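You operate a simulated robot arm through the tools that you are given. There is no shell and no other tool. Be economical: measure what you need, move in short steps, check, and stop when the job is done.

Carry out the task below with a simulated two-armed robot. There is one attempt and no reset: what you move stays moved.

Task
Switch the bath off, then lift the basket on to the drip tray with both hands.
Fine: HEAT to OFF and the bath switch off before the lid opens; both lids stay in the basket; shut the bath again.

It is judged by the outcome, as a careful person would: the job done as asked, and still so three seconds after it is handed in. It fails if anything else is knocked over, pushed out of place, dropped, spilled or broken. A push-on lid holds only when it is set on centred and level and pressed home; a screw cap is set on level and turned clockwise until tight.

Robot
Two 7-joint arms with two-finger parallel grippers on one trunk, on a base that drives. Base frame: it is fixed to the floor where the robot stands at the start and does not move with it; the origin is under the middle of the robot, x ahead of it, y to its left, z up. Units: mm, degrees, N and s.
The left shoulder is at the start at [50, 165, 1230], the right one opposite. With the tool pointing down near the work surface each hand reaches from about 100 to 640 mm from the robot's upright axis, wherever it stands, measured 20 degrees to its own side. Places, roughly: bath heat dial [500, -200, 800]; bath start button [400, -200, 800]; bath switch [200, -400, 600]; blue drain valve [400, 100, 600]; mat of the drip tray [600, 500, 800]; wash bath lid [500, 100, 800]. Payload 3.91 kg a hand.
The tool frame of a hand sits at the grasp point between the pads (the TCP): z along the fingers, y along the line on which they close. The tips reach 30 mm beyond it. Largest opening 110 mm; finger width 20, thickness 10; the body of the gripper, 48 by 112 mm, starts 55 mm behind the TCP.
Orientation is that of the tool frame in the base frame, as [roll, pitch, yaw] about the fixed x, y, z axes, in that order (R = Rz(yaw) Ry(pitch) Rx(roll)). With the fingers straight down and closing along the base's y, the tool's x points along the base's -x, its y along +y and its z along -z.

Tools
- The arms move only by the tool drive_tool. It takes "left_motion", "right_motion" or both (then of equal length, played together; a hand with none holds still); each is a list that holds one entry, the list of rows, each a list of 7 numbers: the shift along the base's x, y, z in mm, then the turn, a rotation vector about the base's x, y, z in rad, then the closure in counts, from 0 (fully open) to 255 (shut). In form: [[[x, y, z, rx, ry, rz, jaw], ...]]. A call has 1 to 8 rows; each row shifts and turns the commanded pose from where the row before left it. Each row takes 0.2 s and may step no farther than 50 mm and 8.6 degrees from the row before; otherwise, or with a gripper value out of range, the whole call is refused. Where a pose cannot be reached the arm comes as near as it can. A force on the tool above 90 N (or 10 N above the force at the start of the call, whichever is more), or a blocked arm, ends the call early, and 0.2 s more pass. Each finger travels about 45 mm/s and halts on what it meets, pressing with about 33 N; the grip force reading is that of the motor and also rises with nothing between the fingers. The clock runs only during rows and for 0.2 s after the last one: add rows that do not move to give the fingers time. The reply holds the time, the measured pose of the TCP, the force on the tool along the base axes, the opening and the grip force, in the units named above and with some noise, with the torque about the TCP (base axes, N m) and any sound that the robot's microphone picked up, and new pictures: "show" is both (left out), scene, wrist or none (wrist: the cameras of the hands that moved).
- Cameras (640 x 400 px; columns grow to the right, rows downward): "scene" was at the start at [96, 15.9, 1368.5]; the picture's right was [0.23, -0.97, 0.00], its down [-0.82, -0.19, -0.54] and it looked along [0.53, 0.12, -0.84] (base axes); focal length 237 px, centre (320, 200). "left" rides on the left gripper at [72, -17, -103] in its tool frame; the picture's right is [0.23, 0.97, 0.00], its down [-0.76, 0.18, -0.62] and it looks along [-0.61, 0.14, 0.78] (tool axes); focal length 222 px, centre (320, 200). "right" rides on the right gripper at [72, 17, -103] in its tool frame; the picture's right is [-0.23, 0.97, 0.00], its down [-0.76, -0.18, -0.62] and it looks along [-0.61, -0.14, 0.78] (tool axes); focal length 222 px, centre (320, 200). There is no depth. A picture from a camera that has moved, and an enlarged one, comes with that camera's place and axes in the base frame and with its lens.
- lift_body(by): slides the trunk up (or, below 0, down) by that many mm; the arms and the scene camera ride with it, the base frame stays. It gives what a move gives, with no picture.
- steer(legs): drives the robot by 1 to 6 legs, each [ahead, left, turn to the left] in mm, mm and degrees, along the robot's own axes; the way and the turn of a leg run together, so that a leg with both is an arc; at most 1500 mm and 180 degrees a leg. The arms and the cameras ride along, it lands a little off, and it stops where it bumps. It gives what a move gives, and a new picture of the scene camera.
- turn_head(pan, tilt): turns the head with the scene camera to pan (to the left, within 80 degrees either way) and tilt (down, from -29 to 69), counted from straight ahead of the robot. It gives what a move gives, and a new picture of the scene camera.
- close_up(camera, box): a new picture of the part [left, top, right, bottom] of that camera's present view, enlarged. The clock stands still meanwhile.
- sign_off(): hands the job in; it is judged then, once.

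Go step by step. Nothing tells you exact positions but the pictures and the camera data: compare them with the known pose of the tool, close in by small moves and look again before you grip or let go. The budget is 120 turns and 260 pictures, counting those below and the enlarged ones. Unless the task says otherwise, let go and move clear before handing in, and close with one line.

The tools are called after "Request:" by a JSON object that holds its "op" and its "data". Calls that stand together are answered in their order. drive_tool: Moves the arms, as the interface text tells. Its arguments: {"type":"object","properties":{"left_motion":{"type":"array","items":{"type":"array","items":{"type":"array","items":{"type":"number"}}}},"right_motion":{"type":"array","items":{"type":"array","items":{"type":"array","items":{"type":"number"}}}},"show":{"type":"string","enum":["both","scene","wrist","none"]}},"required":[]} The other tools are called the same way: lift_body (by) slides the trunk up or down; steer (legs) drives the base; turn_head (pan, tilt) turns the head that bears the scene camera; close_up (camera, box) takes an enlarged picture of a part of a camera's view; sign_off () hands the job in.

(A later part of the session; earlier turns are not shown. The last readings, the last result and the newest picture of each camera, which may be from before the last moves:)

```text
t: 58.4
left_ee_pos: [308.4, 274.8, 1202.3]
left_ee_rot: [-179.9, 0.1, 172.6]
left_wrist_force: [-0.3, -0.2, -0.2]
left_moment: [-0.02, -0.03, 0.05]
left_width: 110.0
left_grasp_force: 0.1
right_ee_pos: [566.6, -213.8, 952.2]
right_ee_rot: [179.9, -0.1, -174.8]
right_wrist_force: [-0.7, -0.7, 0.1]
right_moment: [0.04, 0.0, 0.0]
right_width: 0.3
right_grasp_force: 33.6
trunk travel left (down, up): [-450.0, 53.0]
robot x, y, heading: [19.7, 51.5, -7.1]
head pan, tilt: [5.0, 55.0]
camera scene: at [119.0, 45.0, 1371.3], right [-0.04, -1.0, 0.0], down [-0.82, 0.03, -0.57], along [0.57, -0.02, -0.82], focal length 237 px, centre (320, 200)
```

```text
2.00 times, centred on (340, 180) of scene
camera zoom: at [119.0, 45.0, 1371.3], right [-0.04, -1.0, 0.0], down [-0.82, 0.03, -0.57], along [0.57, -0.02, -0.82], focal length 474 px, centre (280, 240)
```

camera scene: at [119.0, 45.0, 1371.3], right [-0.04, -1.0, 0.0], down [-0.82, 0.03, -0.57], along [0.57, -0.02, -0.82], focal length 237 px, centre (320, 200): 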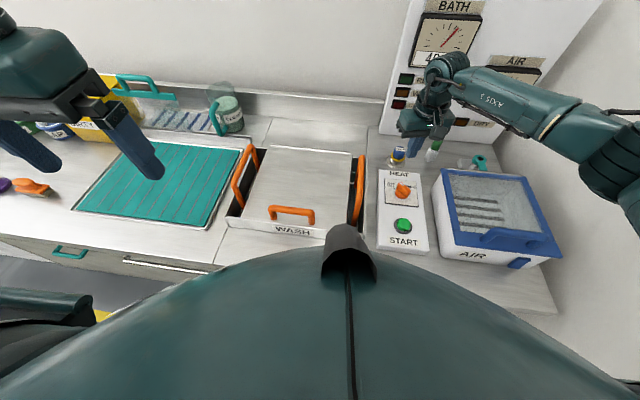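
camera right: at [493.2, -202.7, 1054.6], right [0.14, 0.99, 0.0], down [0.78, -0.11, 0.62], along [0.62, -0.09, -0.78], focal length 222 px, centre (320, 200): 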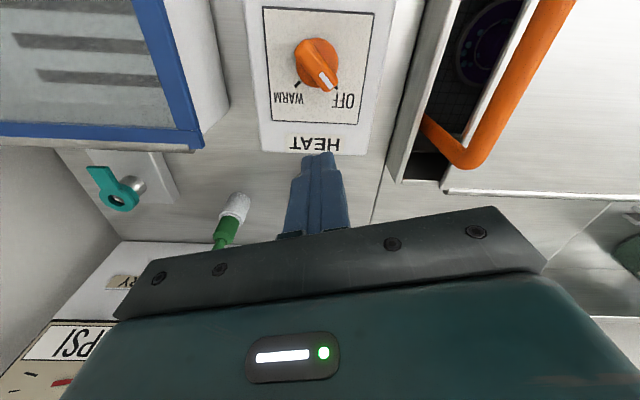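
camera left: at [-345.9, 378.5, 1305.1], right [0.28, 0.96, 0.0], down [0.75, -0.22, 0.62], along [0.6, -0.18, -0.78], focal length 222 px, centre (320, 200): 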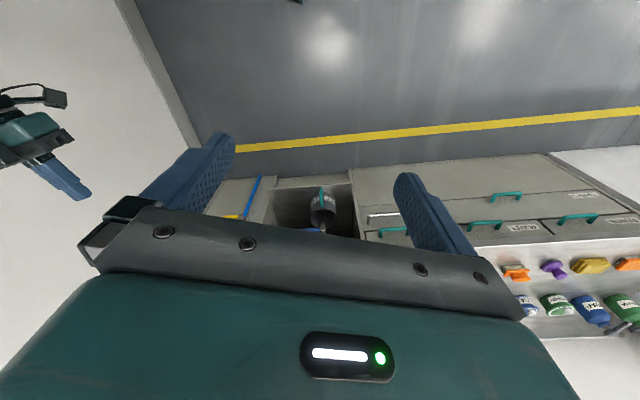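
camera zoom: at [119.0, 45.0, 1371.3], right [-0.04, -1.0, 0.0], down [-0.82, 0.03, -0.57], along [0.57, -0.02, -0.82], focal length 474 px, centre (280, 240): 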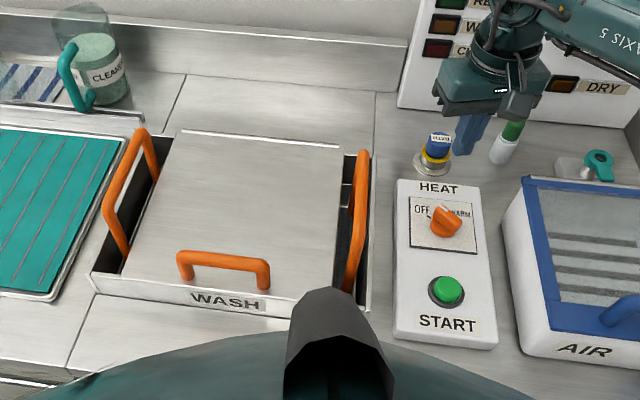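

The lid spans about x 420–727, its handle bar runs along y near [462, 108], hinged at the back. I move the right hand aside and bring the left one above the handle, turned to close along x.

Request:
{"op": "drive_tool", "data": {"right_motion": [[[-20, -10, 35, 0, 0, 0, 0], [-35, -10, 20, 0, 0, 0, 0], [-40, -10, 10, 0, 0, 0, 0], [-40, 0, 0, 0, 0, 0, 0], [-40, 0, 0, 0, 0, 0, 0], [-40, 0, 0, 0, 0, 0, 0], [-40, 0, 0, 0, 0, 0, 0], [-30, 0, 0, 0, 0, 0, 0]]], "left_motion": [[[10, -10, -10, 0, 0, 0.148, 120], [10, -10, -10, 0, 0, 0.148, 120], [10, -10, -10, 0, 0, 0.148, 120], [10, -10, -10, 0, 0, 0.148, 120], [10, -10, -10, 0, 0, 0.148, 120], [10, -10, -10, 0, 0, 0.148, 120], [10, -10, -10, 0, 0, 0.148, 120], [10, -10, -10, 0, 0, 0.148, 120]]], "show": "scene"}}

```text
t: 60.2
left_ee_pos: [386.4, 195.0, 1120.5]
left_ee_rot: [-179.9, 0.2, -119.3]
left_wrist_force: [0.1, 0.2, -0.2]
left_moment: [0.01, -0.03, 0.0]
left_width: 58.3
left_grasp_force: 0.1
right_ee_pos: [277.4, -243.4, 1019.0]
right_ee_rot: [-180.0, -0.2, -174.9]
right_wrist_force: [0.3, 0.4, 0.6]
right_moment: [0.05, 0.03, 0.02]
right_width: 110.0
right_grasp_force: 0.0
trunk travel left (down, up): [-450.0, 53.0]
robot x, y, heading: [17.7, 51.6, -7.4]
head pan, tilt: [5.0, 55.0]
camera scene: at [118.8, 44.9, 1371.3], right [-0.04, -1.0, 0.0], down [-0.82, 0.03, -0.57], along [0.57, -0.02, -0.82], focal length 237 px, centre (320, 200)
```

scene: 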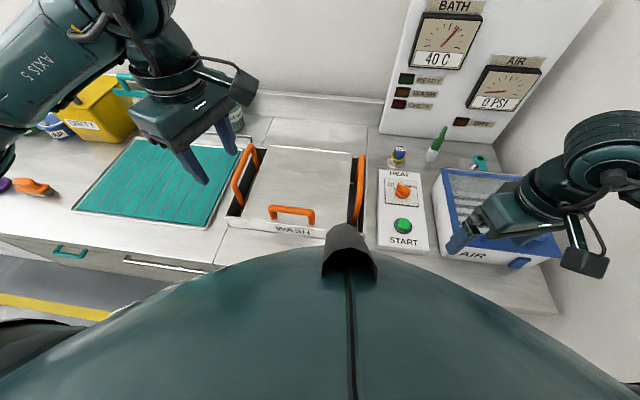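

Request:
{"op": "drive_tool", "data": {"left_motion": [[[15, -18, -24, 0, 0, 0.128, 120], [15, -18, -24, 0, 0, 0.128, 120], [15, -18, -24, 0, 0, 0.128, 120], [15, -18, -24, 0, 0, 0, 120], [10, -15, -24, 0, 0, 0, 120]]]}}

Request:
{"op": "close_up", "data": {"camera": "scene", "box": [200, 120, 400, 260]}}

```text
t: 61.4
left_ee_pos: [456.7, 105.4, 999.4]
left_ee_rot: [-179.8, 0.0, -97.4]
left_wrist_force: [0.5, 0.5, -0.1]
left_moment: [-0.01, 0.01, 0.01]
left_width: 58.1
left_grasp_force: 0.2
right_ee_pos: [277.9, -242.7, 1018.8]
right_ee_rot: [179.9, -0.1, -174.8]
right_wrist_force: [-1.1, 0.4, 1.0]
right_moment: [0.0, 0.0, 0.01]
right_width: 110.1
right_grasp_force: 0.1
trunk travel left (down, up): [-450.0, 53.0]
robot x, y, heading: [16.9, 52.8, -7.6]
head pan, tilt: [5.0, 55.0]
camera scene: at [119.2, 44.9, 1371.2], right [-0.04, -1.0, 0.0], down [-0.82, 0.03, -0.57], along [0.57, -0.02, -0.82], focal length 237 px, centre (320, 200)
camera left: at [464.9, 32.4, 1100.7], right [-0.99, -0.1, 0.0], down [-0.08, 0.78, 0.62], along [-0.06, 0.62, -0.78], focal length 222 px, centre (320, 200)
```

scene: 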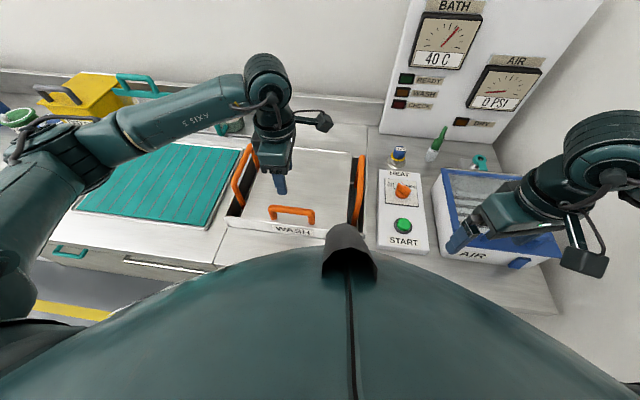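
left: 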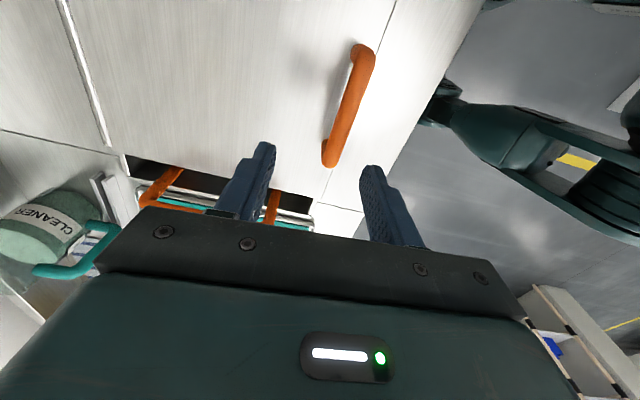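

```text
2.86 times, centred on (300, 190) of scene
camera zoom: at [119.2, 44.9, 1371.2], right [-0.04, -1.0, 0.0], down [-0.82, 0.03, -0.57], along [0.57, -0.02, -0.82], focal length 678 px, centre (377, 229)
```

zoom: 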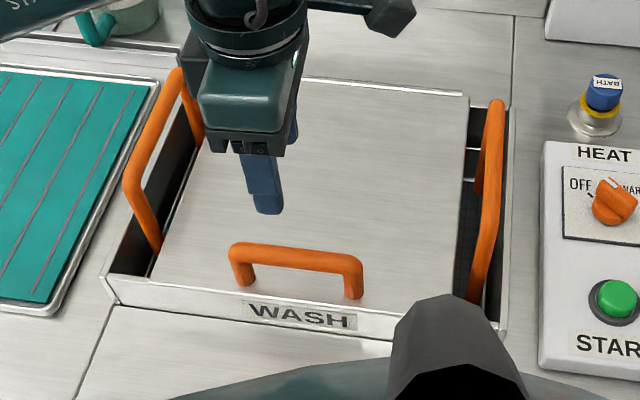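

The handle bar runs from [428, 50] to [442, 152] at z about 876. I lower the open left hand round its middle.

Request:
{"op": "drive_tool", "data": {"left_motion": [[[-11, -2, -40, 0, 0, 0, 120], [-11, -2, -40, 0, 0, 0, 120], [0, 0, -15, 0, 0, 0, 120], [0, 0, -15, 0, 0, 0, 120]]]}}

Request:
{"op": "close_up", "data": {"camera": "scene", "box": [200, 120, 400, 260]}}

```text
t: 62.4
left_ee_pos: [435.4, 104.0, 891.6]
left_ee_rot: [-179.9, 0.1, -97.5]
left_wrist_force: [0.3, -0.3, 0.4]
left_moment: [-0.02, -0.01, 0.04]
left_width: 58.3
left_grasp_force: 0.0
right_ee_pos: [279.4, -243.5, 1019.9]
right_ee_rot: [179.9, 0.0, -174.8]
right_wrist_force: [-0.9, 0.9, -0.5]
right_moment: [-0.04, 0.02, -0.02]
right_width: 110.0
right_grasp_force: 0.1
trunk travel left (down, up): [-450.0, 53.0]
robot x, y, heading: [21.1, 49.7, -7.4]
head pan, tilt: [5.0, 55.0]
camera scene: at [119.0, 45.1, 1371.2], right [-0.04, -1.0, 0.0], down [-0.82, 0.03, -0.57], along [0.57, -0.02, -0.82], focal length 237 px, centre (320, 200)
camera left: at [443.7, 28.7, 995.0], right [-1.0, -0.1, 0.0], down [-0.08, 0.78, 0.62], along [-0.06, 0.62, -0.78], focal length 222 px, centre (320, 200)
```

scene: 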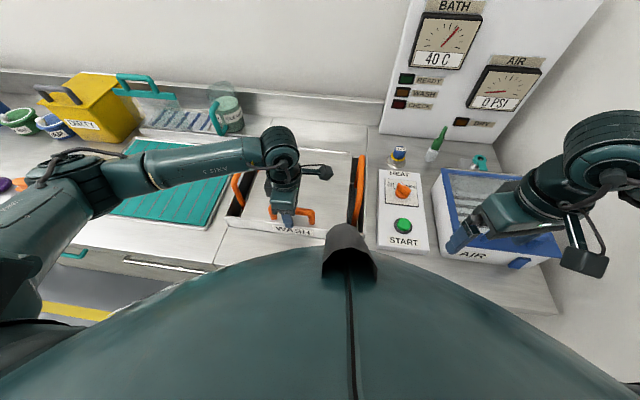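
left: 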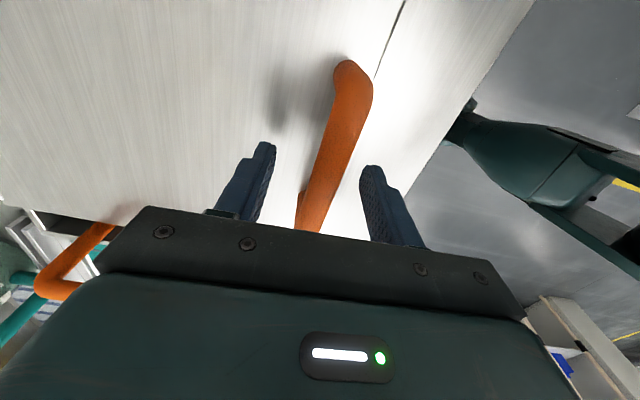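

```text
2.86 times, centred on (300, 190) of scene
camera zoom: at [119.0, 45.1, 1371.2], right [-0.04, -1.0, 0.0], down [-0.82, 0.03, -0.57], along [0.57, -0.02, -0.82], focal length 678 px, centre (377, 229)
```

zoom: 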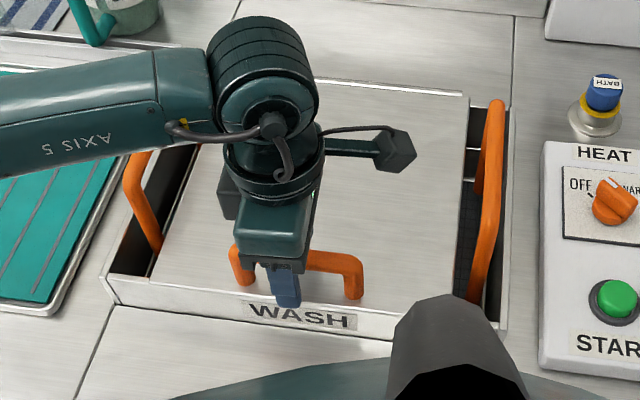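

The bar lies between the fingers; I lower slightly and close.

Request:
{"op": "drive_tool", "data": {"left_motion": [[[0, 0, -6, 0, 0, 0, 120], [0, 0, 0, 0, 0, 0, 255], [0, 0, 0, 0, 0, 0, 255], [0, 0, 0, 0, 0, 0, 255], [0, 0, 0, 0, 0, 0, 255]]], "show": "wrist"}}

```text
t: 63.6
left_ee_pos: [433.9, 102.2, 886.9]
left_ee_rot: [179.9, 0.0, -97.7]
left_wrist_force: [-13.3, 4.2, -1.2]
left_moment: [-0.03, 0.1, -0.82]
left_width: 18.4
left_grasp_force: 44.8
right_ee_pos: [278.9, -242.4, 1019.4]
right_ee_rot: [-180.0, 0.0, -174.9]
right_wrist_force: [-0.4, 0.8, 0.8]
right_moment: [-0.02, 0.02, -0.02]
right_width: 110.3
right_grasp_force: 0.0
trunk travel left (down, up): [-450.0, 53.0]
robot x, y, heading: [21.6, 52.7, -7.4]
head pan, tilt: [5.0, 55.0]
camera left: at [441.2, 28.4, 988.6], right [-1.0, -0.09, 0.0], down [-0.07, 0.78, 0.62], along [-0.06, 0.62, -0.78], focal length 222 px, centre (320, 200)
```

left: 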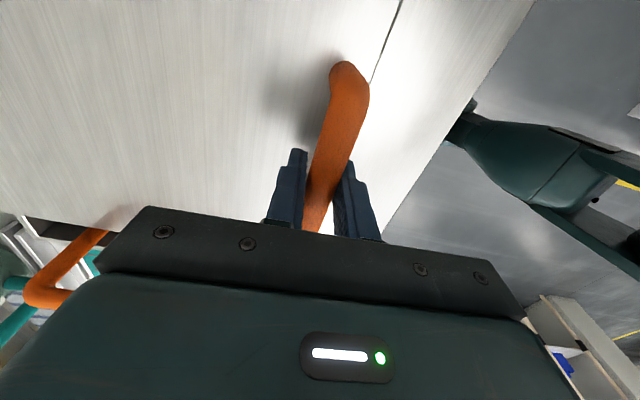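

Gripped. I raise the lid a little along its expected arc and check the force.

Request:
{"op": "drive_tool", "data": {"left_motion": [[[1, 0, 10, 0, 0, 0, 255], [2, 0, 11, 0, 0, 0, 255], [4, 0, 11, 0, 0, 0, 255], [4, -1, 11, 0, 0, 0, 255]]]}}

Request:
{"op": "close_up", "data": {"camera": "scene", "box": [200, 120, 400, 260]}}

```text
t: 64.6
left_ee_pos: [444.1, 99.3, 931.1]
left_ee_rot: [-179.9, -0.1, -97.6]
left_wrist_force: [-16.9, -2.4, -0.5]
left_moment: [-0.06, 0.19, -0.91]
left_width: 18.8
left_grasp_force: 45.4
right_ee_pos: [276.8, -242.3, 1019.6]
right_ee_rot: [179.9, 0.0, -174.9]
right_wrist_force: [0.0, -0.3, 0.3]
right_moment: [-0.01, -0.03, -0.01]
right_width: 110.2
right_grasp_force: 0.0
trunk travel left (down, up): [-450.0, 53.0]
robot x, y, heading: [22.3, 52.7, -7.2]
head pan, tilt: [5.0, 55.0]
camera scene: at [117.2, 44.8, 1371.4], right [-0.04, -1.0, 0.0], down [-0.82, 0.03, -0.57], along [0.57, -0.02, -0.82], focal length 237 px, centre (320, 200)
camera left: at [452.4, 26.6, 1033.4], right [-1.0, -0.1, 0.0], down [-0.08, 0.78, 0.62], along [-0.06, 0.62, -0.78], focal length 222 px, centre (320, 200)
```

scene: 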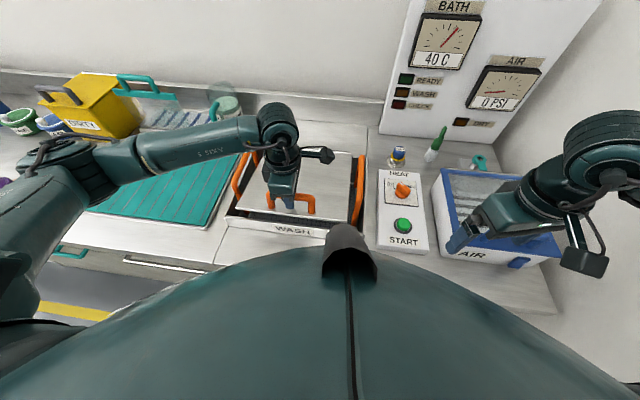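
left: 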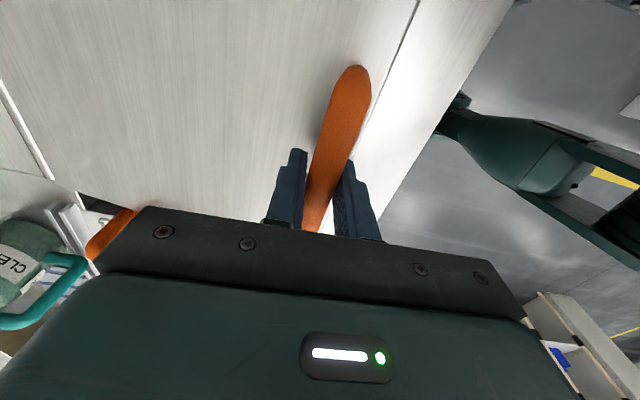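

```text
2.86 times, centred on (300, 190) of scene
camera zoom: at [117.2, 44.8, 1371.4], right [-0.04, -1.0, 0.0], down [-0.82, 0.03, -0.57], along [0.57, -0.02, -0.82], focal length 678 px, centre (377, 229)
```

zoom: 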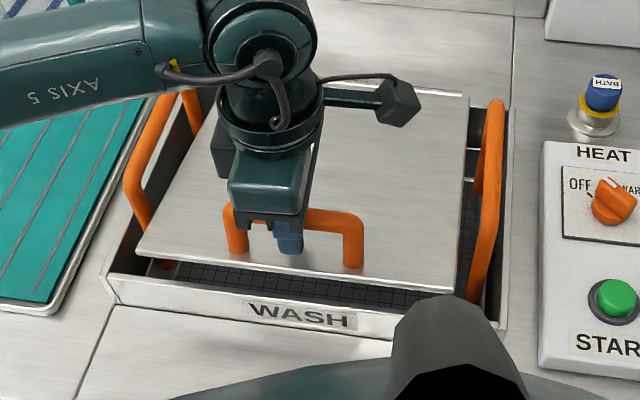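

The lid swings on its back hinge with little force. I carry on along the arc.

Request:
{"op": "drive_tool", "data": {"left_motion": [[[13, -2, 30, 0, 0, 0, 255], [16, -2, 29, 0, 0, 0, 255], [20, -3, 26, 0, 0, 0, 255], [23, -3, 23, 0, 0, 0, 255]]], "show": "scene"}}

```text
t: 65.6
left_ee_pos: [517.5, 89.1, 1039.8]
left_ee_rot: [-179.9, -0.1, -97.8]
left_wrist_force: [-14.8, -19.9, 6.3]
left_moment: [-0.15, 0.29, -0.94]
left_width: 18.5
left_grasp_force: 45.0
right_ee_pos: [277.9, -245.0, 1018.9]
right_ee_rot: [179.8, 0.1, -174.8]
right_wrist_force: [-0.5, 0.0, -0.3]
right_moment: [0.03, -0.03, 0.04]
right_width: 110.2
right_grasp_force: 0.1
trunk travel left (down, up): [-450.0, 53.0]
robot x, y, heading: [19.9, 51.0, -7.4]
head pan, tilt: [5.0, 55.0]
camera scene: at [116.5, 42.4, 1371.5], right [-0.04, -1.0, 0.0], down [-0.82, 0.04, -0.58], along [0.57, -0.02, -0.82], focal length 237 px, centre (320, 200)
```

scene: 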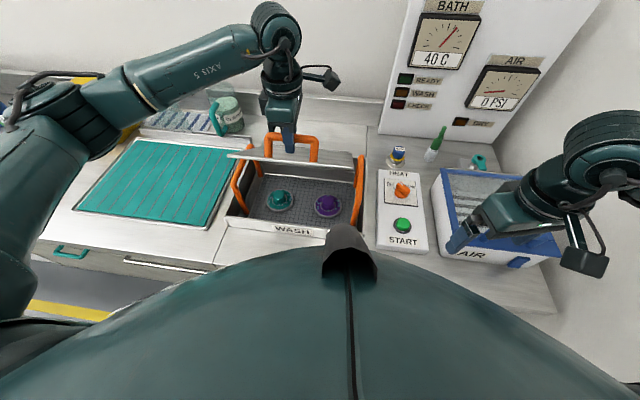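

Two lids lie in the basket. I continue opening.

Request:
{"op": "drive_tool", "data": {"left_motion": [[[26, -5, 20, 0, 0, 0, 255], [29, -5, 16, 0, 0, 0, 255], [30, -5, 12, 0, 0, 0, 255], [31, -5, 8, 0, 0, 0, 255]]], "show": "scene"}}

```text
t: 66.6
left_ee_pos: [631.7, 69.6, 1099.3]
left_ee_rot: [-179.4, -0.1, -97.8]
left_wrist_force: [-10.8, -7.8, 30.3]
left_moment: [0.32, 0.02, -0.93]
left_width: 18.5
left_grasp_force: 45.3
right_ee_pos: [275.3, -244.7, 1021.0]
right_ee_rot: [179.9, 0.1, -174.8]
right_wrist_force: [0.1, 0.0, 0.0]
right_moment: [-0.01, -0.01, 0.0]
right_width: 110.0
right_grasp_force: 0.1
trunk travel left (down, up): [-450.0, 53.0]
robot x, y, heading: [25.2, 51.3, -7.6]
head pan, tilt: [5.0, 55.0]
camera scene: at [114.3, 44.0, 1371.9], right [-0.04, -1.0, 0.0], down [-0.82, 0.04, -0.58], along [0.58, -0.02, -0.82], focal length 237 px, centre (320, 200)
```

scene: 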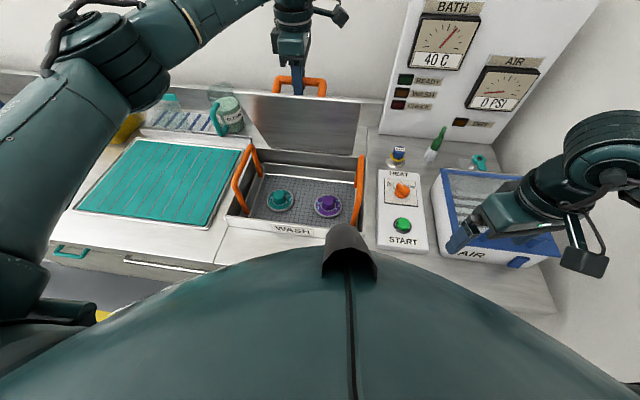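

The lid pushes up on the hand, so its arc is wider than assumed; I give it some height and advance a little.

Request:
{"op": "drive_tool", "data": {"left_motion": [[[0, 0, 8, 0, 0, 0, 255], [15, -2, 5, 0, 0, 0, 255]]], "show": "none"}}

```text
t: 67.2
left_ee_pos: [648.3, 65.5, 1102.6]
left_ee_rot: [180.0, 0.1, -97.7]
left_wrist_force: [-6.8, -17.9, -6.7]
left_moment: [0.09, 0.22, -0.91]
left_width: 18.7
left_grasp_force: 45.0
right_ee_pos: [278.6, -245.3, 1017.5]
right_ee_rot: [179.8, 0.0, -174.9]
right_wrist_force: [-1.0, -0.4, -0.1]
right_moment: [0.02, 0.0, 0.0]
right_width: 110.0
right_grasp_force: 0.0
trunk travel left (down, up): [-450.0, 53.0]
robot x, y, heading: [18.4, 53.2, -7.4]
head pan, tilt: [5.0, 55.0]
```

The arc fits: radius 262 mm, hinge near z 844. The next stretch is nearly level, so I drive the base ahead 80 mm, holding the lid.

Request:
{"op": "steer", "data": {"legs": [[80, 0, 0]]}}

```text
t: 68.0
left_ee_pos: [655.9, 63.6, 1104.3]
left_ee_rot: [179.9, -0.2, -98.2]
left_wrist_force: [2.0, -0.6, -1.9]
left_moment: [0.26, -0.25, -0.89]
left_width: 17.9
left_grasp_force: 44.6
right_ee_pos: [287.6, -243.7, 1019.7]
right_ee_rot: [180.0, -0.1, -174.9]
right_wrist_force: [-0.6, -0.4, 0.3]
right_moment: [-0.01, 0.01, 0.02]
right_width: 109.9
right_grasp_force: 0.0
trunk travel left (down, up): [-450.0, 53.0]
robot x, y, heading: [25.8, 49.4, -7.5]
head pan, tilt: [5.0, 55.0]
stopped in leg 1: the robot was blocked; the commanded pose is now the measured one
camera scene: at [128.0, 43.7, 1371.2], right [-0.04, -1.0, 0.0], down [-0.82, 0.04, -0.57], along [0.57, -0.03, -0.82], focal length 237 px, centre (320, 200)
```

scene: 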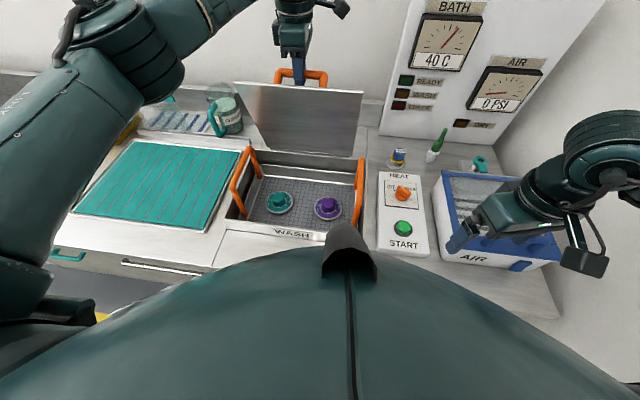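

The base is against the counter, so the arm must do the rest. I push the lid on, tilting the hand slightly for reach.

Request:
{"op": "drive_tool", "data": {"left_motion": [[[12, -2, 1, 0, -0.06, 0, 255], [12, -2, 1, 0, -0.06, 0, 255], [12, -2, 0, 0, -0.06, 0, 255], [12, -2, 0, 0, -0.06, 0, 255]]], "show": "scene"}}

```text
t: 69.0
left_ee_pos: [702.4, 55.6, 1106.3]
left_ee_rot: [-166.3, 1.7, -98.0]
left_wrist_force: [-3.8, 1.9, 4.7]
left_moment: [-0.69, 0.42, -1.1]
left_width: 18.5
left_grasp_force: 45.3
right_ee_pos: [287.1, -244.1, 1020.0]
right_ee_rot: [180.0, 0.0, -174.8]
right_wrist_force: [-0.1, 1.0, -0.1]
right_moment: [0.03, 0.01, -0.01]
right_width: 109.8
right_grasp_force: 0.1
trunk travel left (down, up): [-450.0, 53.0]
robot x, y, heading: [24.7, 49.0, -7.8]
head pan, tilt: [5.0, 55.0]
camera scene: at [126.6, 44.2, 1371.4], right [-0.04, -1.0, 0.0], down [-0.82, 0.04, -0.57], along [0.57, -0.03, -0.82], focal length 237 px, centre (320, 200)
```

scene: 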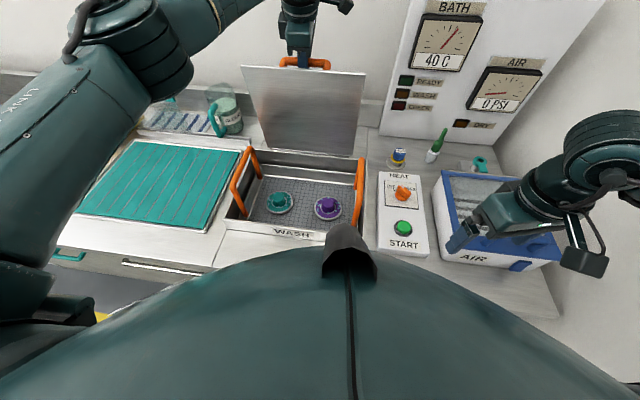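

The lid is near upright and reach is fine. A bit further, past vertical.

Request:
{"op": "drive_tool", "data": {"left_motion": [[[15, -2, -1, 0, 0, 0, 255], [15, -2, -2, 0, 0, 0, 255], [14, -2, -3, 0, 0, 0, 255], [14, -2, -4, 0, 0, 0, 255]]], "show": "scene"}}

```text
t: 70.0
left_ee_pos: [719.5, 52.4, 1105.4]
left_ee_rot: [-166.2, 1.9, -98.2]
left_wrist_force: [-1.9, -10.3, 14.1]
left_moment: [0.29, 0.05, -0.93]
left_width: 17.9
left_grasp_force: 44.9
left hand out of reach, approached as far as the arm can: row 2, 3, 4
right_ee_pos: [286.3, -245.6, 1019.5]
right_ee_rot: [179.9, 0.1, -174.9]
right_wrist_force: [1.4, -0.5, 0.4]
right_moment: [0.0, 0.01, -0.01]
right_width: 109.8
right_grasp_force: 0.0
trunk travel left (down, up): [-450.0, 53.0]
robot x, y, heading: [31.1, 48.3, -7.4]
head pan, tilt: [5.0, 55.0]
camera scene: at [125.5, 42.0, 1371.5], right [-0.04, -1.0, 0.0], down [-0.82, 0.04, -0.58], along [0.57, -0.02, -0.82], focal length 237 px, centre (320, 200)
```

scene: 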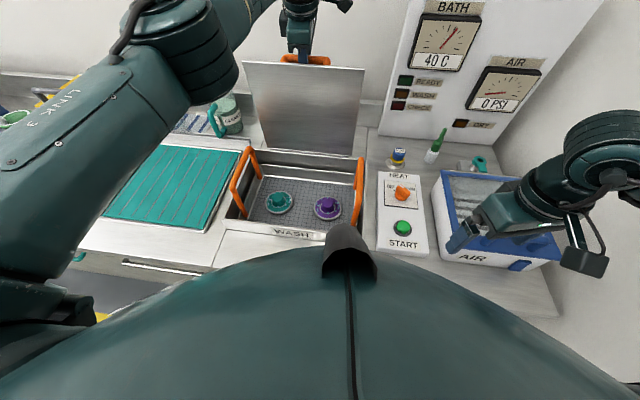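

Just short of vertical. A little more tilt gives more reach.

Request:
{"op": "drive_tool", "data": {"left_motion": [[[4, -1, 0, 0, -0.06, 0, 255], [10, -2, -1, 0, -0.06, 0, 255], [12, -2, -2, 0, -0.04, 0, 255], [12, -2, -3, 0, 0, 0, 255]]], "show": "scene"}}

Request:
{"op": "close_up", "data": {"camera": "scene", "box": [220, 0, 400, 120]}}

```text
t: 71.0
left_ee_pos: [747.8, 48.4, 1100.3]
left_ee_rot: [-157.0, 3.0, -97.6]
left_wrist_force: [-2.0, -11.1, 12.3]
left_moment: [0.25, 0.04, -0.81]
left_width: 18.1
left_grasp_force: 45.5
left hand out of reach, approached as far as the arm can: row 4
right_ee_pos: [287.8, -246.0, 1020.1]
right_ee_rot: [179.8, 0.0, -174.9]
right_wrist_force: [0.0, 1.1, -0.1]
right_moment: [0.0, -0.01, 0.0]
right_width: 109.9
right_grasp_force: 0.0
trunk travel left (down, up): [-450.0, 53.0]
robot x, y, heading: [27.0, 50.7, -7.5]
head pan, tilt: [5.0, 55.0]
camera scene: at [125.8, 42.3, 1371.5], right [-0.04, -1.0, 0.0], down [-0.82, 0.04, -0.57], along [0.57, -0.02, -0.82], focal length 237 px, centre (320, 200)
```

scene: 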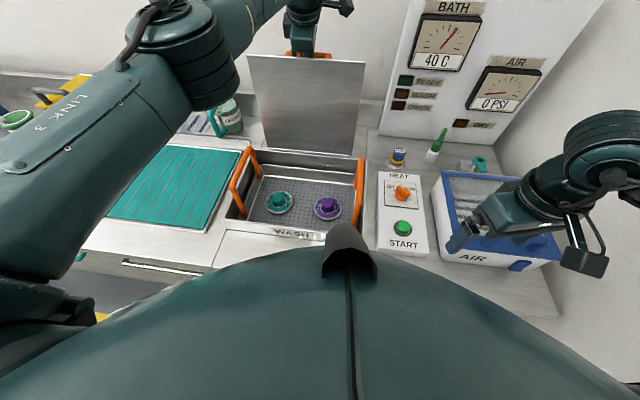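

```text
3.33 times, centred on (310, 60) of scene
camera zoom: at [125.8, 42.3, 1371.5], right [-0.04, -1.0, 0.0], down [-0.82, 0.04, -0.57], along [0.57, -0.02, -0.82], focal length 790 px, centre (353, 667)
```

zoom: 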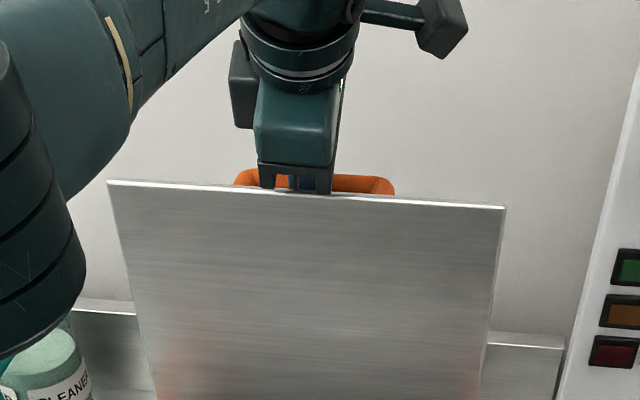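

The lid is now past vertical. I open the fingers slightly and draw back along their own axis, watching that the lid stays.

Request:
{"op": "drive_tool", "data": {"left_motion": [[[0, 0, 0, 0, 0, 0, 205], [0, 0, 0, 0, 0, 0, 190], [0, 0, 0, 0, 0, 0, 190]]], "show": "scene"}}

Request:
{"op": "close_up", "data": {"camera": "scene", "box": [220, 0, 400, 120]}}

```text
t: 71.8
left_ee_pos: [747.8, 49.7, 1097.9]
left_ee_rot: [-157.4, 3.1, -97.5]
left_wrist_force: [0.0, 0.4, 1.0]
left_moment: [0.0, -0.04, 0.03]
left_width: 28.1
left_grasp_force: 0.0
right_ee_pos: [286.9, -245.0, 1020.4]
right_ee_rot: [179.8, 0.1, -174.9]
right_wrist_force: [-0.3, 0.7, -0.6]
right_moment: [-0.01, 0.01, -0.01]
right_width: 110.3
right_grasp_force: 0.1
trunk travel left (down, up): [-450.0, 53.0]
robot x, y, heading: [26.6, 51.7, -7.6]
head pan, tilt: [5.0, 55.0]
camera scene: at [127.3, 43.8, 1371.2], right [-0.04, -1.0, 0.0], down [-0.82, 0.04, -0.57], along [0.57, -0.02, -0.82], focal length 237 px, centre (320, 200)
```

scene: 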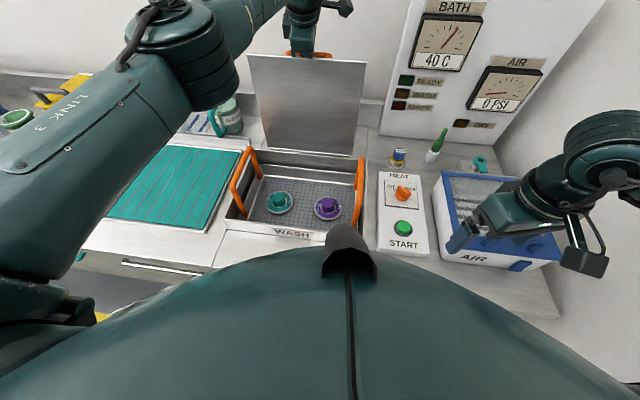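

```text
3.33 times, centred on (310, 60) of scene
camera zoom: at [127.3, 43.8, 1371.2], right [-0.04, -1.0, 0.0], down [-0.82, 0.04, -0.57], along [0.57, -0.02, -0.82], focal length 790 px, centre (353, 667)
```

zoom: 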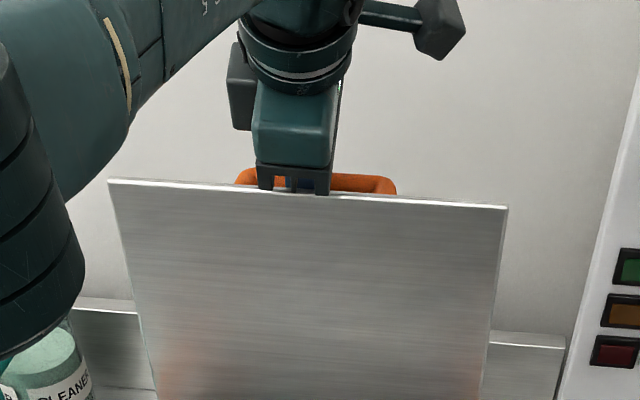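

The lid stays put with no load. I withdraw along the finger axis.

Request:
{"op": "drive_tool", "data": {"left_motion": [[[-6, 1, 14, 0, 0, 0, 190], [-8, 1, 19, 0, 0, 0, 190], [-10, 1, 24, 0, 0, 0, 190], [-15, 1, 35, 0, 0, 0, 190]]], "show": "scene"}}

Request:
{"op": "close_up", "data": {"camera": "scene", "box": [220, 0, 400, 120]}}

```text
t: 72.8
left_ee_pos: [710.6, 54.4, 1193.0]
left_ee_rot: [-157.4, 2.9, -97.5]
left_wrist_force: [-0.6, 0.7, 0.3]
left_moment: [0.0, -0.02, 0.01]
left_width: 27.9
left_grasp_force: 0.2
right_ee_pos: [286.7, -245.1, 1020.1]
right_ee_rot: [179.9, 0.0, -174.9]
right_wrist_force: [-0.1, 1.5, -0.6]
right_moment: [-0.02, -0.02, -0.01]
right_width: 110.1
right_grasp_force: 0.1
trunk travel left (down, up): [-450.0, 53.0]
robot x, y, heading: [26.7, 48.3, -7.6]
head pan, tilt: [5.0, 55.0]
camera scene: at [126.8, 43.8, 1371.3], right [-0.04, -1.0, 0.0], down [-0.82, 0.04, -0.57], along [0.57, -0.03, -0.82], focal length 237 px, centre (320, 200)
```

scene: 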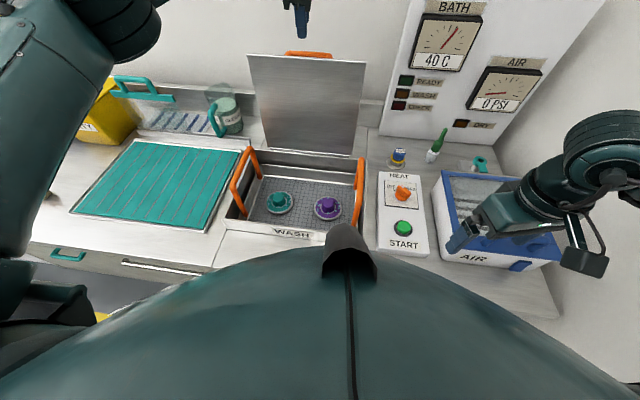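

```text
3.33 times, centred on (310, 60) of scene
camera zoom: at [126.8, 43.8, 1371.3], right [-0.04, -1.0, 0.0], down [-0.82, 0.04, -0.57], along [0.57, -0.03, -0.82], focal length 790 px, centre (353, 667)
```

zoom: 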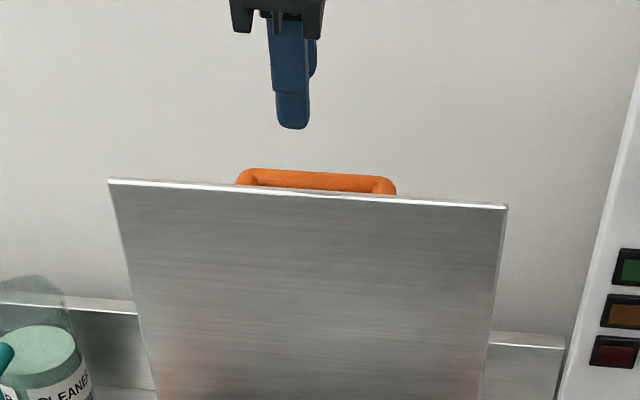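

The lid stays open. Now a closer look at the basket handles while I bring the left hand back and upright.

Request:
{"op": "drive_tool", "data": {"left_motion": [[[-45, 5, 10, 0, 0.1, 0, 100], [-45, 5, 5, 0, 0.1, 0, 100], [-45, 5, 0, 0, 0.1, 0, 100], [-30, 15, 0, 0, 0.1, 0, 50], [-20, 25, 0, 0, 0, -0.148, 0], [-10, 25, -10, 0, 0, -0.148, 0], [-10, 25, -10, 0, 0, -0.148, 0], [-10, 25, -10, 0, 0, -0.148, 0]]], "show": "scene"}}

Request:
{"op": "close_up", "data": {"camera": "scene", "box": [210, 120, 390, 250]}}

```text
t: 74.6
left_ee_pos: [492.5, 185.8, 1174.4]
left_ee_rot: [179.9, -0.2, -132.3]
left_wrist_force: [0.1, 0.2, -1.1]
left_moment: [0.01, -0.01, 0.01]
left_width: 110.3
left_grasp_force: 0.1
right_ee_pos: [287.3, -244.7, 1019.9]
right_ee_rot: [179.9, -0.1, -174.8]
right_wrist_force: [-0.4, -0.1, 0.1]
right_moment: [-0.02, -0.02, 0.01]
right_width: 110.1
right_grasp_force: 0.0
trunk travel left (down, up): [-450.0, 53.0]
robot x, y, heading: [28.7, 48.6, -7.8]
head pan, tilt: [5.0, 55.0]
camera scene: at [127.5, 44.4, 1371.3], right [-0.04, -1.0, 0.0], down [-0.82, 0.04, -0.57], along [0.57, -0.03, -0.82], focal length 237 px, centre (320, 200)
```

scene: 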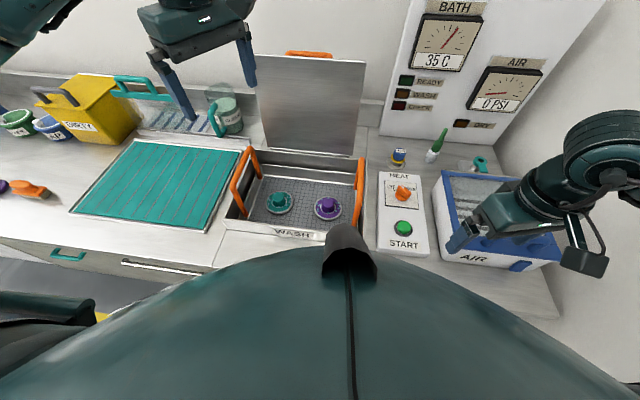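

```text
3.08 times, centred on (300, 185) of scene
camera zoom: at [127.5, 44.4, 1371.3], right [-0.04, -1.0, 0.0], down [-0.82, 0.04, -0.57], along [0.57, -0.03, -0.82], focal length 730 px, centre (382, 246)
```

zoom: 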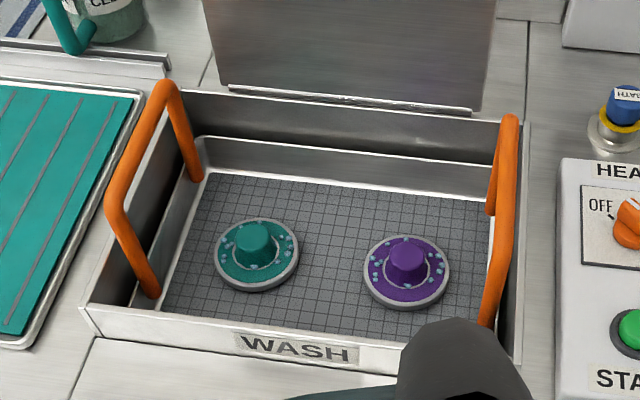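

I bring both hands over their handles for triangulation, turned square to the counter.

Request:
{"op": "drive_tool", "data": {"left_motion": [[[0, 6, -20, 0, 0, -0.138, 0], [0, 6, -20, 0, 0, -0.138, 0], [0, 6, -20, 0, 0, -0.138, 0], [0, 6, -20, 0, 0, -0.138, 0], [0, 6, -20, 0, 0, -0.138, 0], [0, 6, -20, 0, 0, -0.138, 0], [0, 0, -10, 0, 0, -0.137, 0], [0, 0, 0, 0, 0, 0, 0]]], "right_motion": [[[20, 22, 4, 0, 0, -0.032, 0], [20, 22, 4, 0, 0, -0.032, 0], [20, 22, 4, 0, 0, -0.032, 0], [20, 22, 0, 0, 0, -0.032, 0], [20, 22, 0, 0, 0, -0.032, 0], [20, 22, 0, 0, 0, -0.032, 0], [20, 22, 0, 0, 0, -0.032, 0], [10, 10, 0, 0, 0, 0, 0]]]}}

```text
t: 76.4
left_ee_pos: [494.9, 219.6, 1044.0]
left_ee_rot: [179.9, -0.2, 172.6]
left_wrist_force: [0.2, 0.5, 0.5]
left_moment: [-0.01, 0.04, 0.02]
left_width: 110.1
left_grasp_force: 0.0
right_ee_pos: [438.2, -83.8, 1033.7]
right_ee_rot: [179.9, 0.1, 172.2]
right_wrist_force: [-0.6, -0.2, -0.2]
right_moment: [0.01, 0.0, -0.02]
right_width: 110.0
right_grasp_force: 0.1
trunk travel left (down, up): [-450.0, 53.0]
robot x, y, heading: [26.8, 47.0, -7.3]
head pan, tilt: [5.0, 55.0]
camera scene: at [127.6, 43.9, 1371.2], right [-0.04, -1.0, 0.0], down [-0.82, 0.04, -0.57], along [0.57, -0.03, -0.82], focal length 237 px, centre (320, 200)
camera right: at [369.6, -56.2, 1135.1], right [0.36, 0.93, 0.0], down [0.73, -0.28, 0.62], along [0.58, -0.22, -0.78], focal length 222 px, centre (320, 200)
camera left: at [421.9, 212.5, 1147.4], right [-0.1, 1.0, 0.0], down [0.78, 0.08, 0.62], along [0.62, 0.06, -0.78], focal length 222 px, centre (320, 200)
```

scene: 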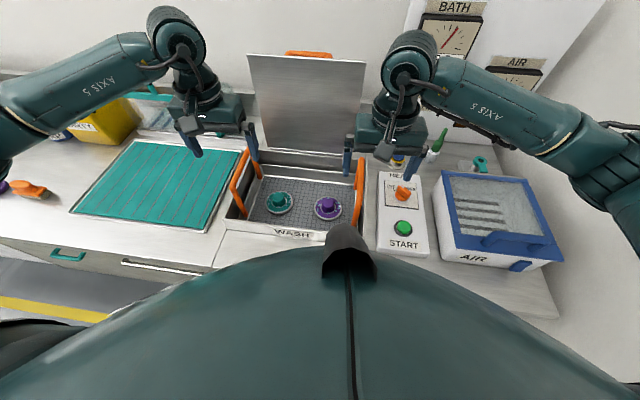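
right: 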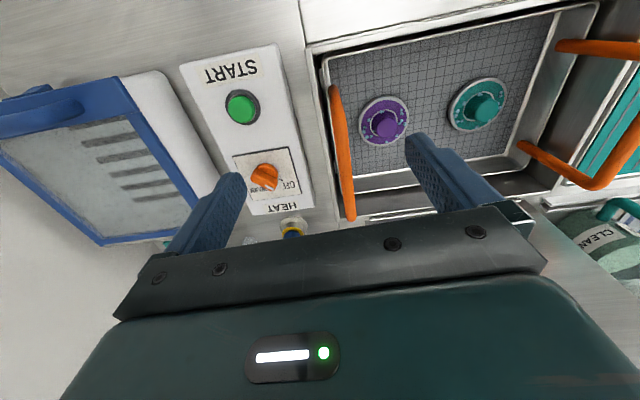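
left: 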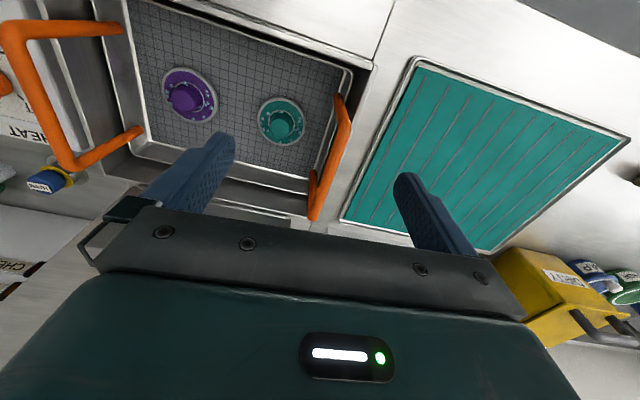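

Request:
{"op": "close_up", "data": {"camera": "right", "box": [300, 70, 400, 230]}}

Request:
{"op": "close_up", "data": {"camera": "left", "box": [280, 80, 380, 240]}}

Request:
{"op": "close_up", "data": {"camera": "scene", "box": [210, 120, 390, 250]}}

```text
2.50 times, centred on (350, 150) of right
camera zoom: at [369.6, -56.2, 1135.1], right [0.36, 0.93, 0.0], down [0.73, -0.28, 0.62], along [0.58, -0.22, -0.78], focal length 555 px, centre (245, 325)
```

zoom: 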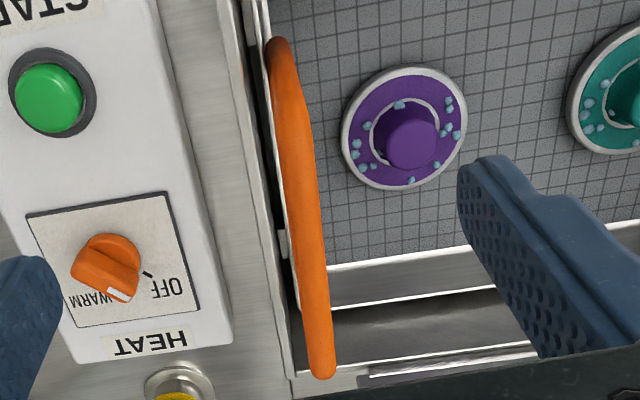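

```text
2.50 times, centred on (330, 160) of left
camera zoom: at [421.9, 212.5, 1147.4], right [-0.1, 1.0, 0.0], down [0.78, 0.08, 0.62], along [0.62, 0.06, -0.78], focal length 555 px, centre (295, 300)
```

zoom: 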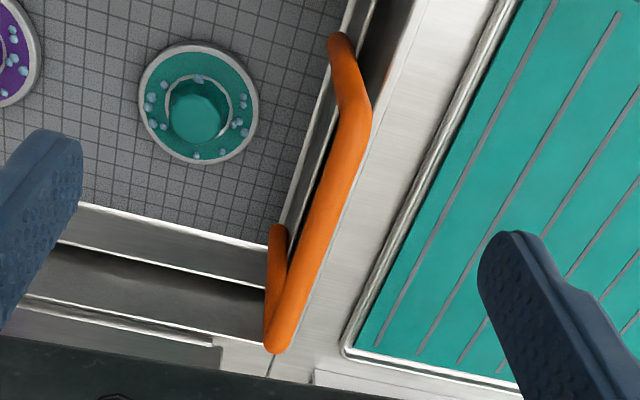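

```text
3.08 times, centred on (300, 185) of scene
camera zoom: at [127.6, 43.9, 1371.2], right [-0.04, -1.0, 0.0], down [-0.82, 0.04, -0.57], along [0.57, -0.03, -0.82], focal length 730 px, centre (382, 246)
```

zoom: 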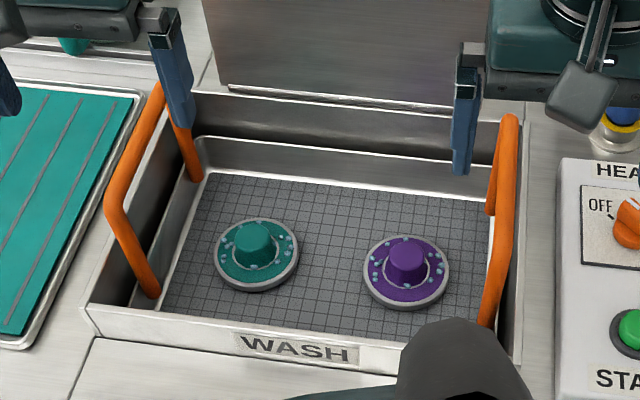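

Triangulated: left bar mid [579, 236, 896], right bar mid [522, -83, 896], counter yaw about -10°. I back the base a hair off the counter and bring both hands above the bars.

Request:
{"op": "steer", "data": {"legs": [[-12, 0, 0]]}}

Request:
{"op": "drive_tool", "data": {"left_motion": [[[24, 4, -10, 0, 0, -0.045, 110], [24, 4, -10, 0, 0, 0, 110], [24, 4, -10, 0, 0, 0, 110], [24, 4, -14, 0, 0, 0, 110], [0, 0, 0, 0, 0, 0, 110]]], "right_motion": [[[24, 0, -10, 0, 0, -0.04, 110], [24, 0, -10, 0, 0, 0, 110], [24, 0, -10, 0, 0, 0, 110], [24, 1, -4, 0, 0, 0, 110], [0, 0, 0, 0, 0, 0, 110]]]}}

```text
t: 77.2
left_ee_pos: [481.9, 221.5, 1045.7]
left_ee_rot: [179.9, -0.1, 172.6]
left_wrist_force: [-0.5, 1.2, 0.0]
left_moment: [0.01, -0.02, -0.02]
left_width: 109.7
left_grasp_force: 0.0
right_ee_pos: [427.3, -81.3, 1033.4]
right_ee_rot: [-180.0, 0.0, 172.3]
right_wrist_force: [-0.6, 0.5, -0.5]
right_moment: [0.03, 0.0, 0.03]
right_width: 110.0
right_grasp_force: 0.1
trunk travel left (down, up): [-450.0, 53.0]
robot x, y, heading: [17.0, 55.3, -7.4]
head pan, tilt: [5.0, 55.0]
camera scene: at [114.8, 45.5, 1371.3], right [-0.04, -1.0, 0.0], down [-0.82, 0.04, -0.57], along [0.57, -0.03, -0.82], focal length 237 px, centre (320, 200)
```

scene: 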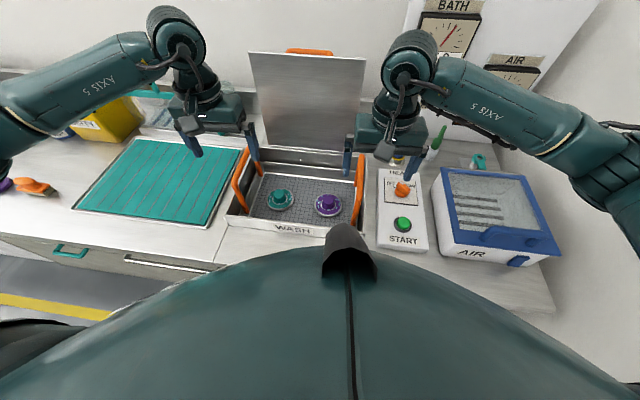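

```text
t: 78.4
left_ee_pos: [579.7, 236.8, 1002.6]
left_ee_rot: [179.8, -0.1, 170.0]
left_wrist_force: [0.2, -0.3, -1.2]
left_moment: [0.03, -0.01, -0.03]
left_width: 62.6
left_grasp_force: 0.0
right_ee_pos: [523.9, -78.5, 1000.3]
right_ee_rot: [179.9, 0.0, 170.0]
right_wrist_force: [0.2, 0.4, 0.4]
right_moment: [-0.05, -0.02, -0.03]
right_width: 62.7
right_grasp_force: 0.1
trunk travel left (down, up): [-450.0, 53.0]
robot x, y, heading: [11.0, 49.3, -7.6]
head pan, tilt: [5.0, 55.0]
camera scene: at [115.1, 45.3, 1371.3], right [-0.04, -1.0, 0.0], down [-0.82, 0.04, -0.57], along [0.57, -0.02, -0.82], focal length 237 px, centre (320, 200)
camera right: at [454.8, -49.9, 1101.6], right [0.39, 0.92, 0.0], down [0.72, -0.31, 0.62], along [0.57, -0.24, -0.78], focal length 222 px, centre (320, 200)
camera left: at [506.2, 232.6, 1104.6], right [-0.06, 1.0, 0.0], down [0.78, 0.04, 0.62], along [0.62, 0.04, -0.78], focal length 222 px, centre (320, 200)
```

scene: 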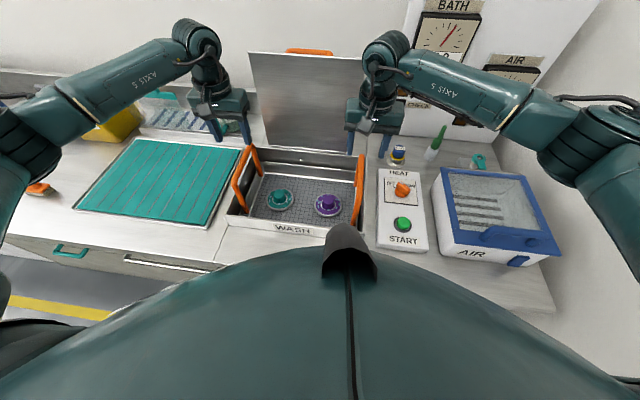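
right: 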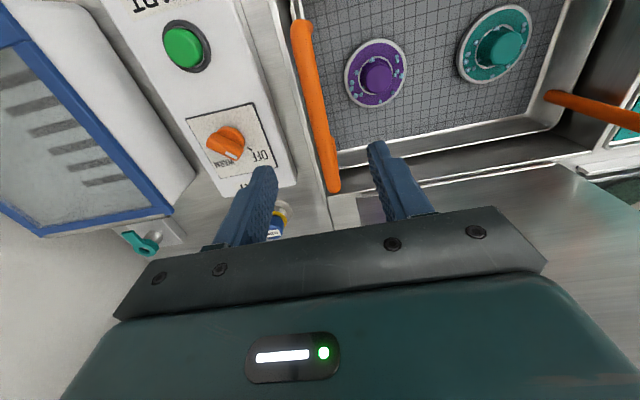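
left: 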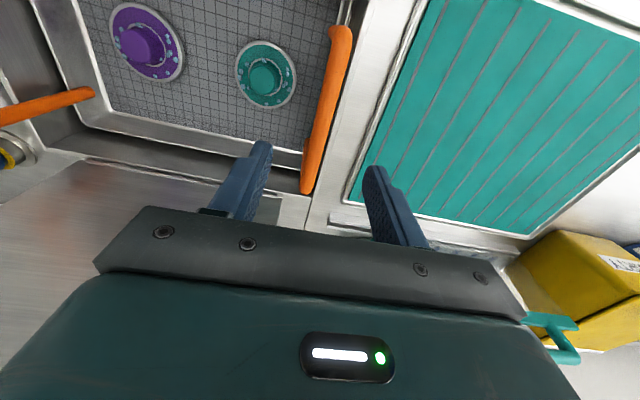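

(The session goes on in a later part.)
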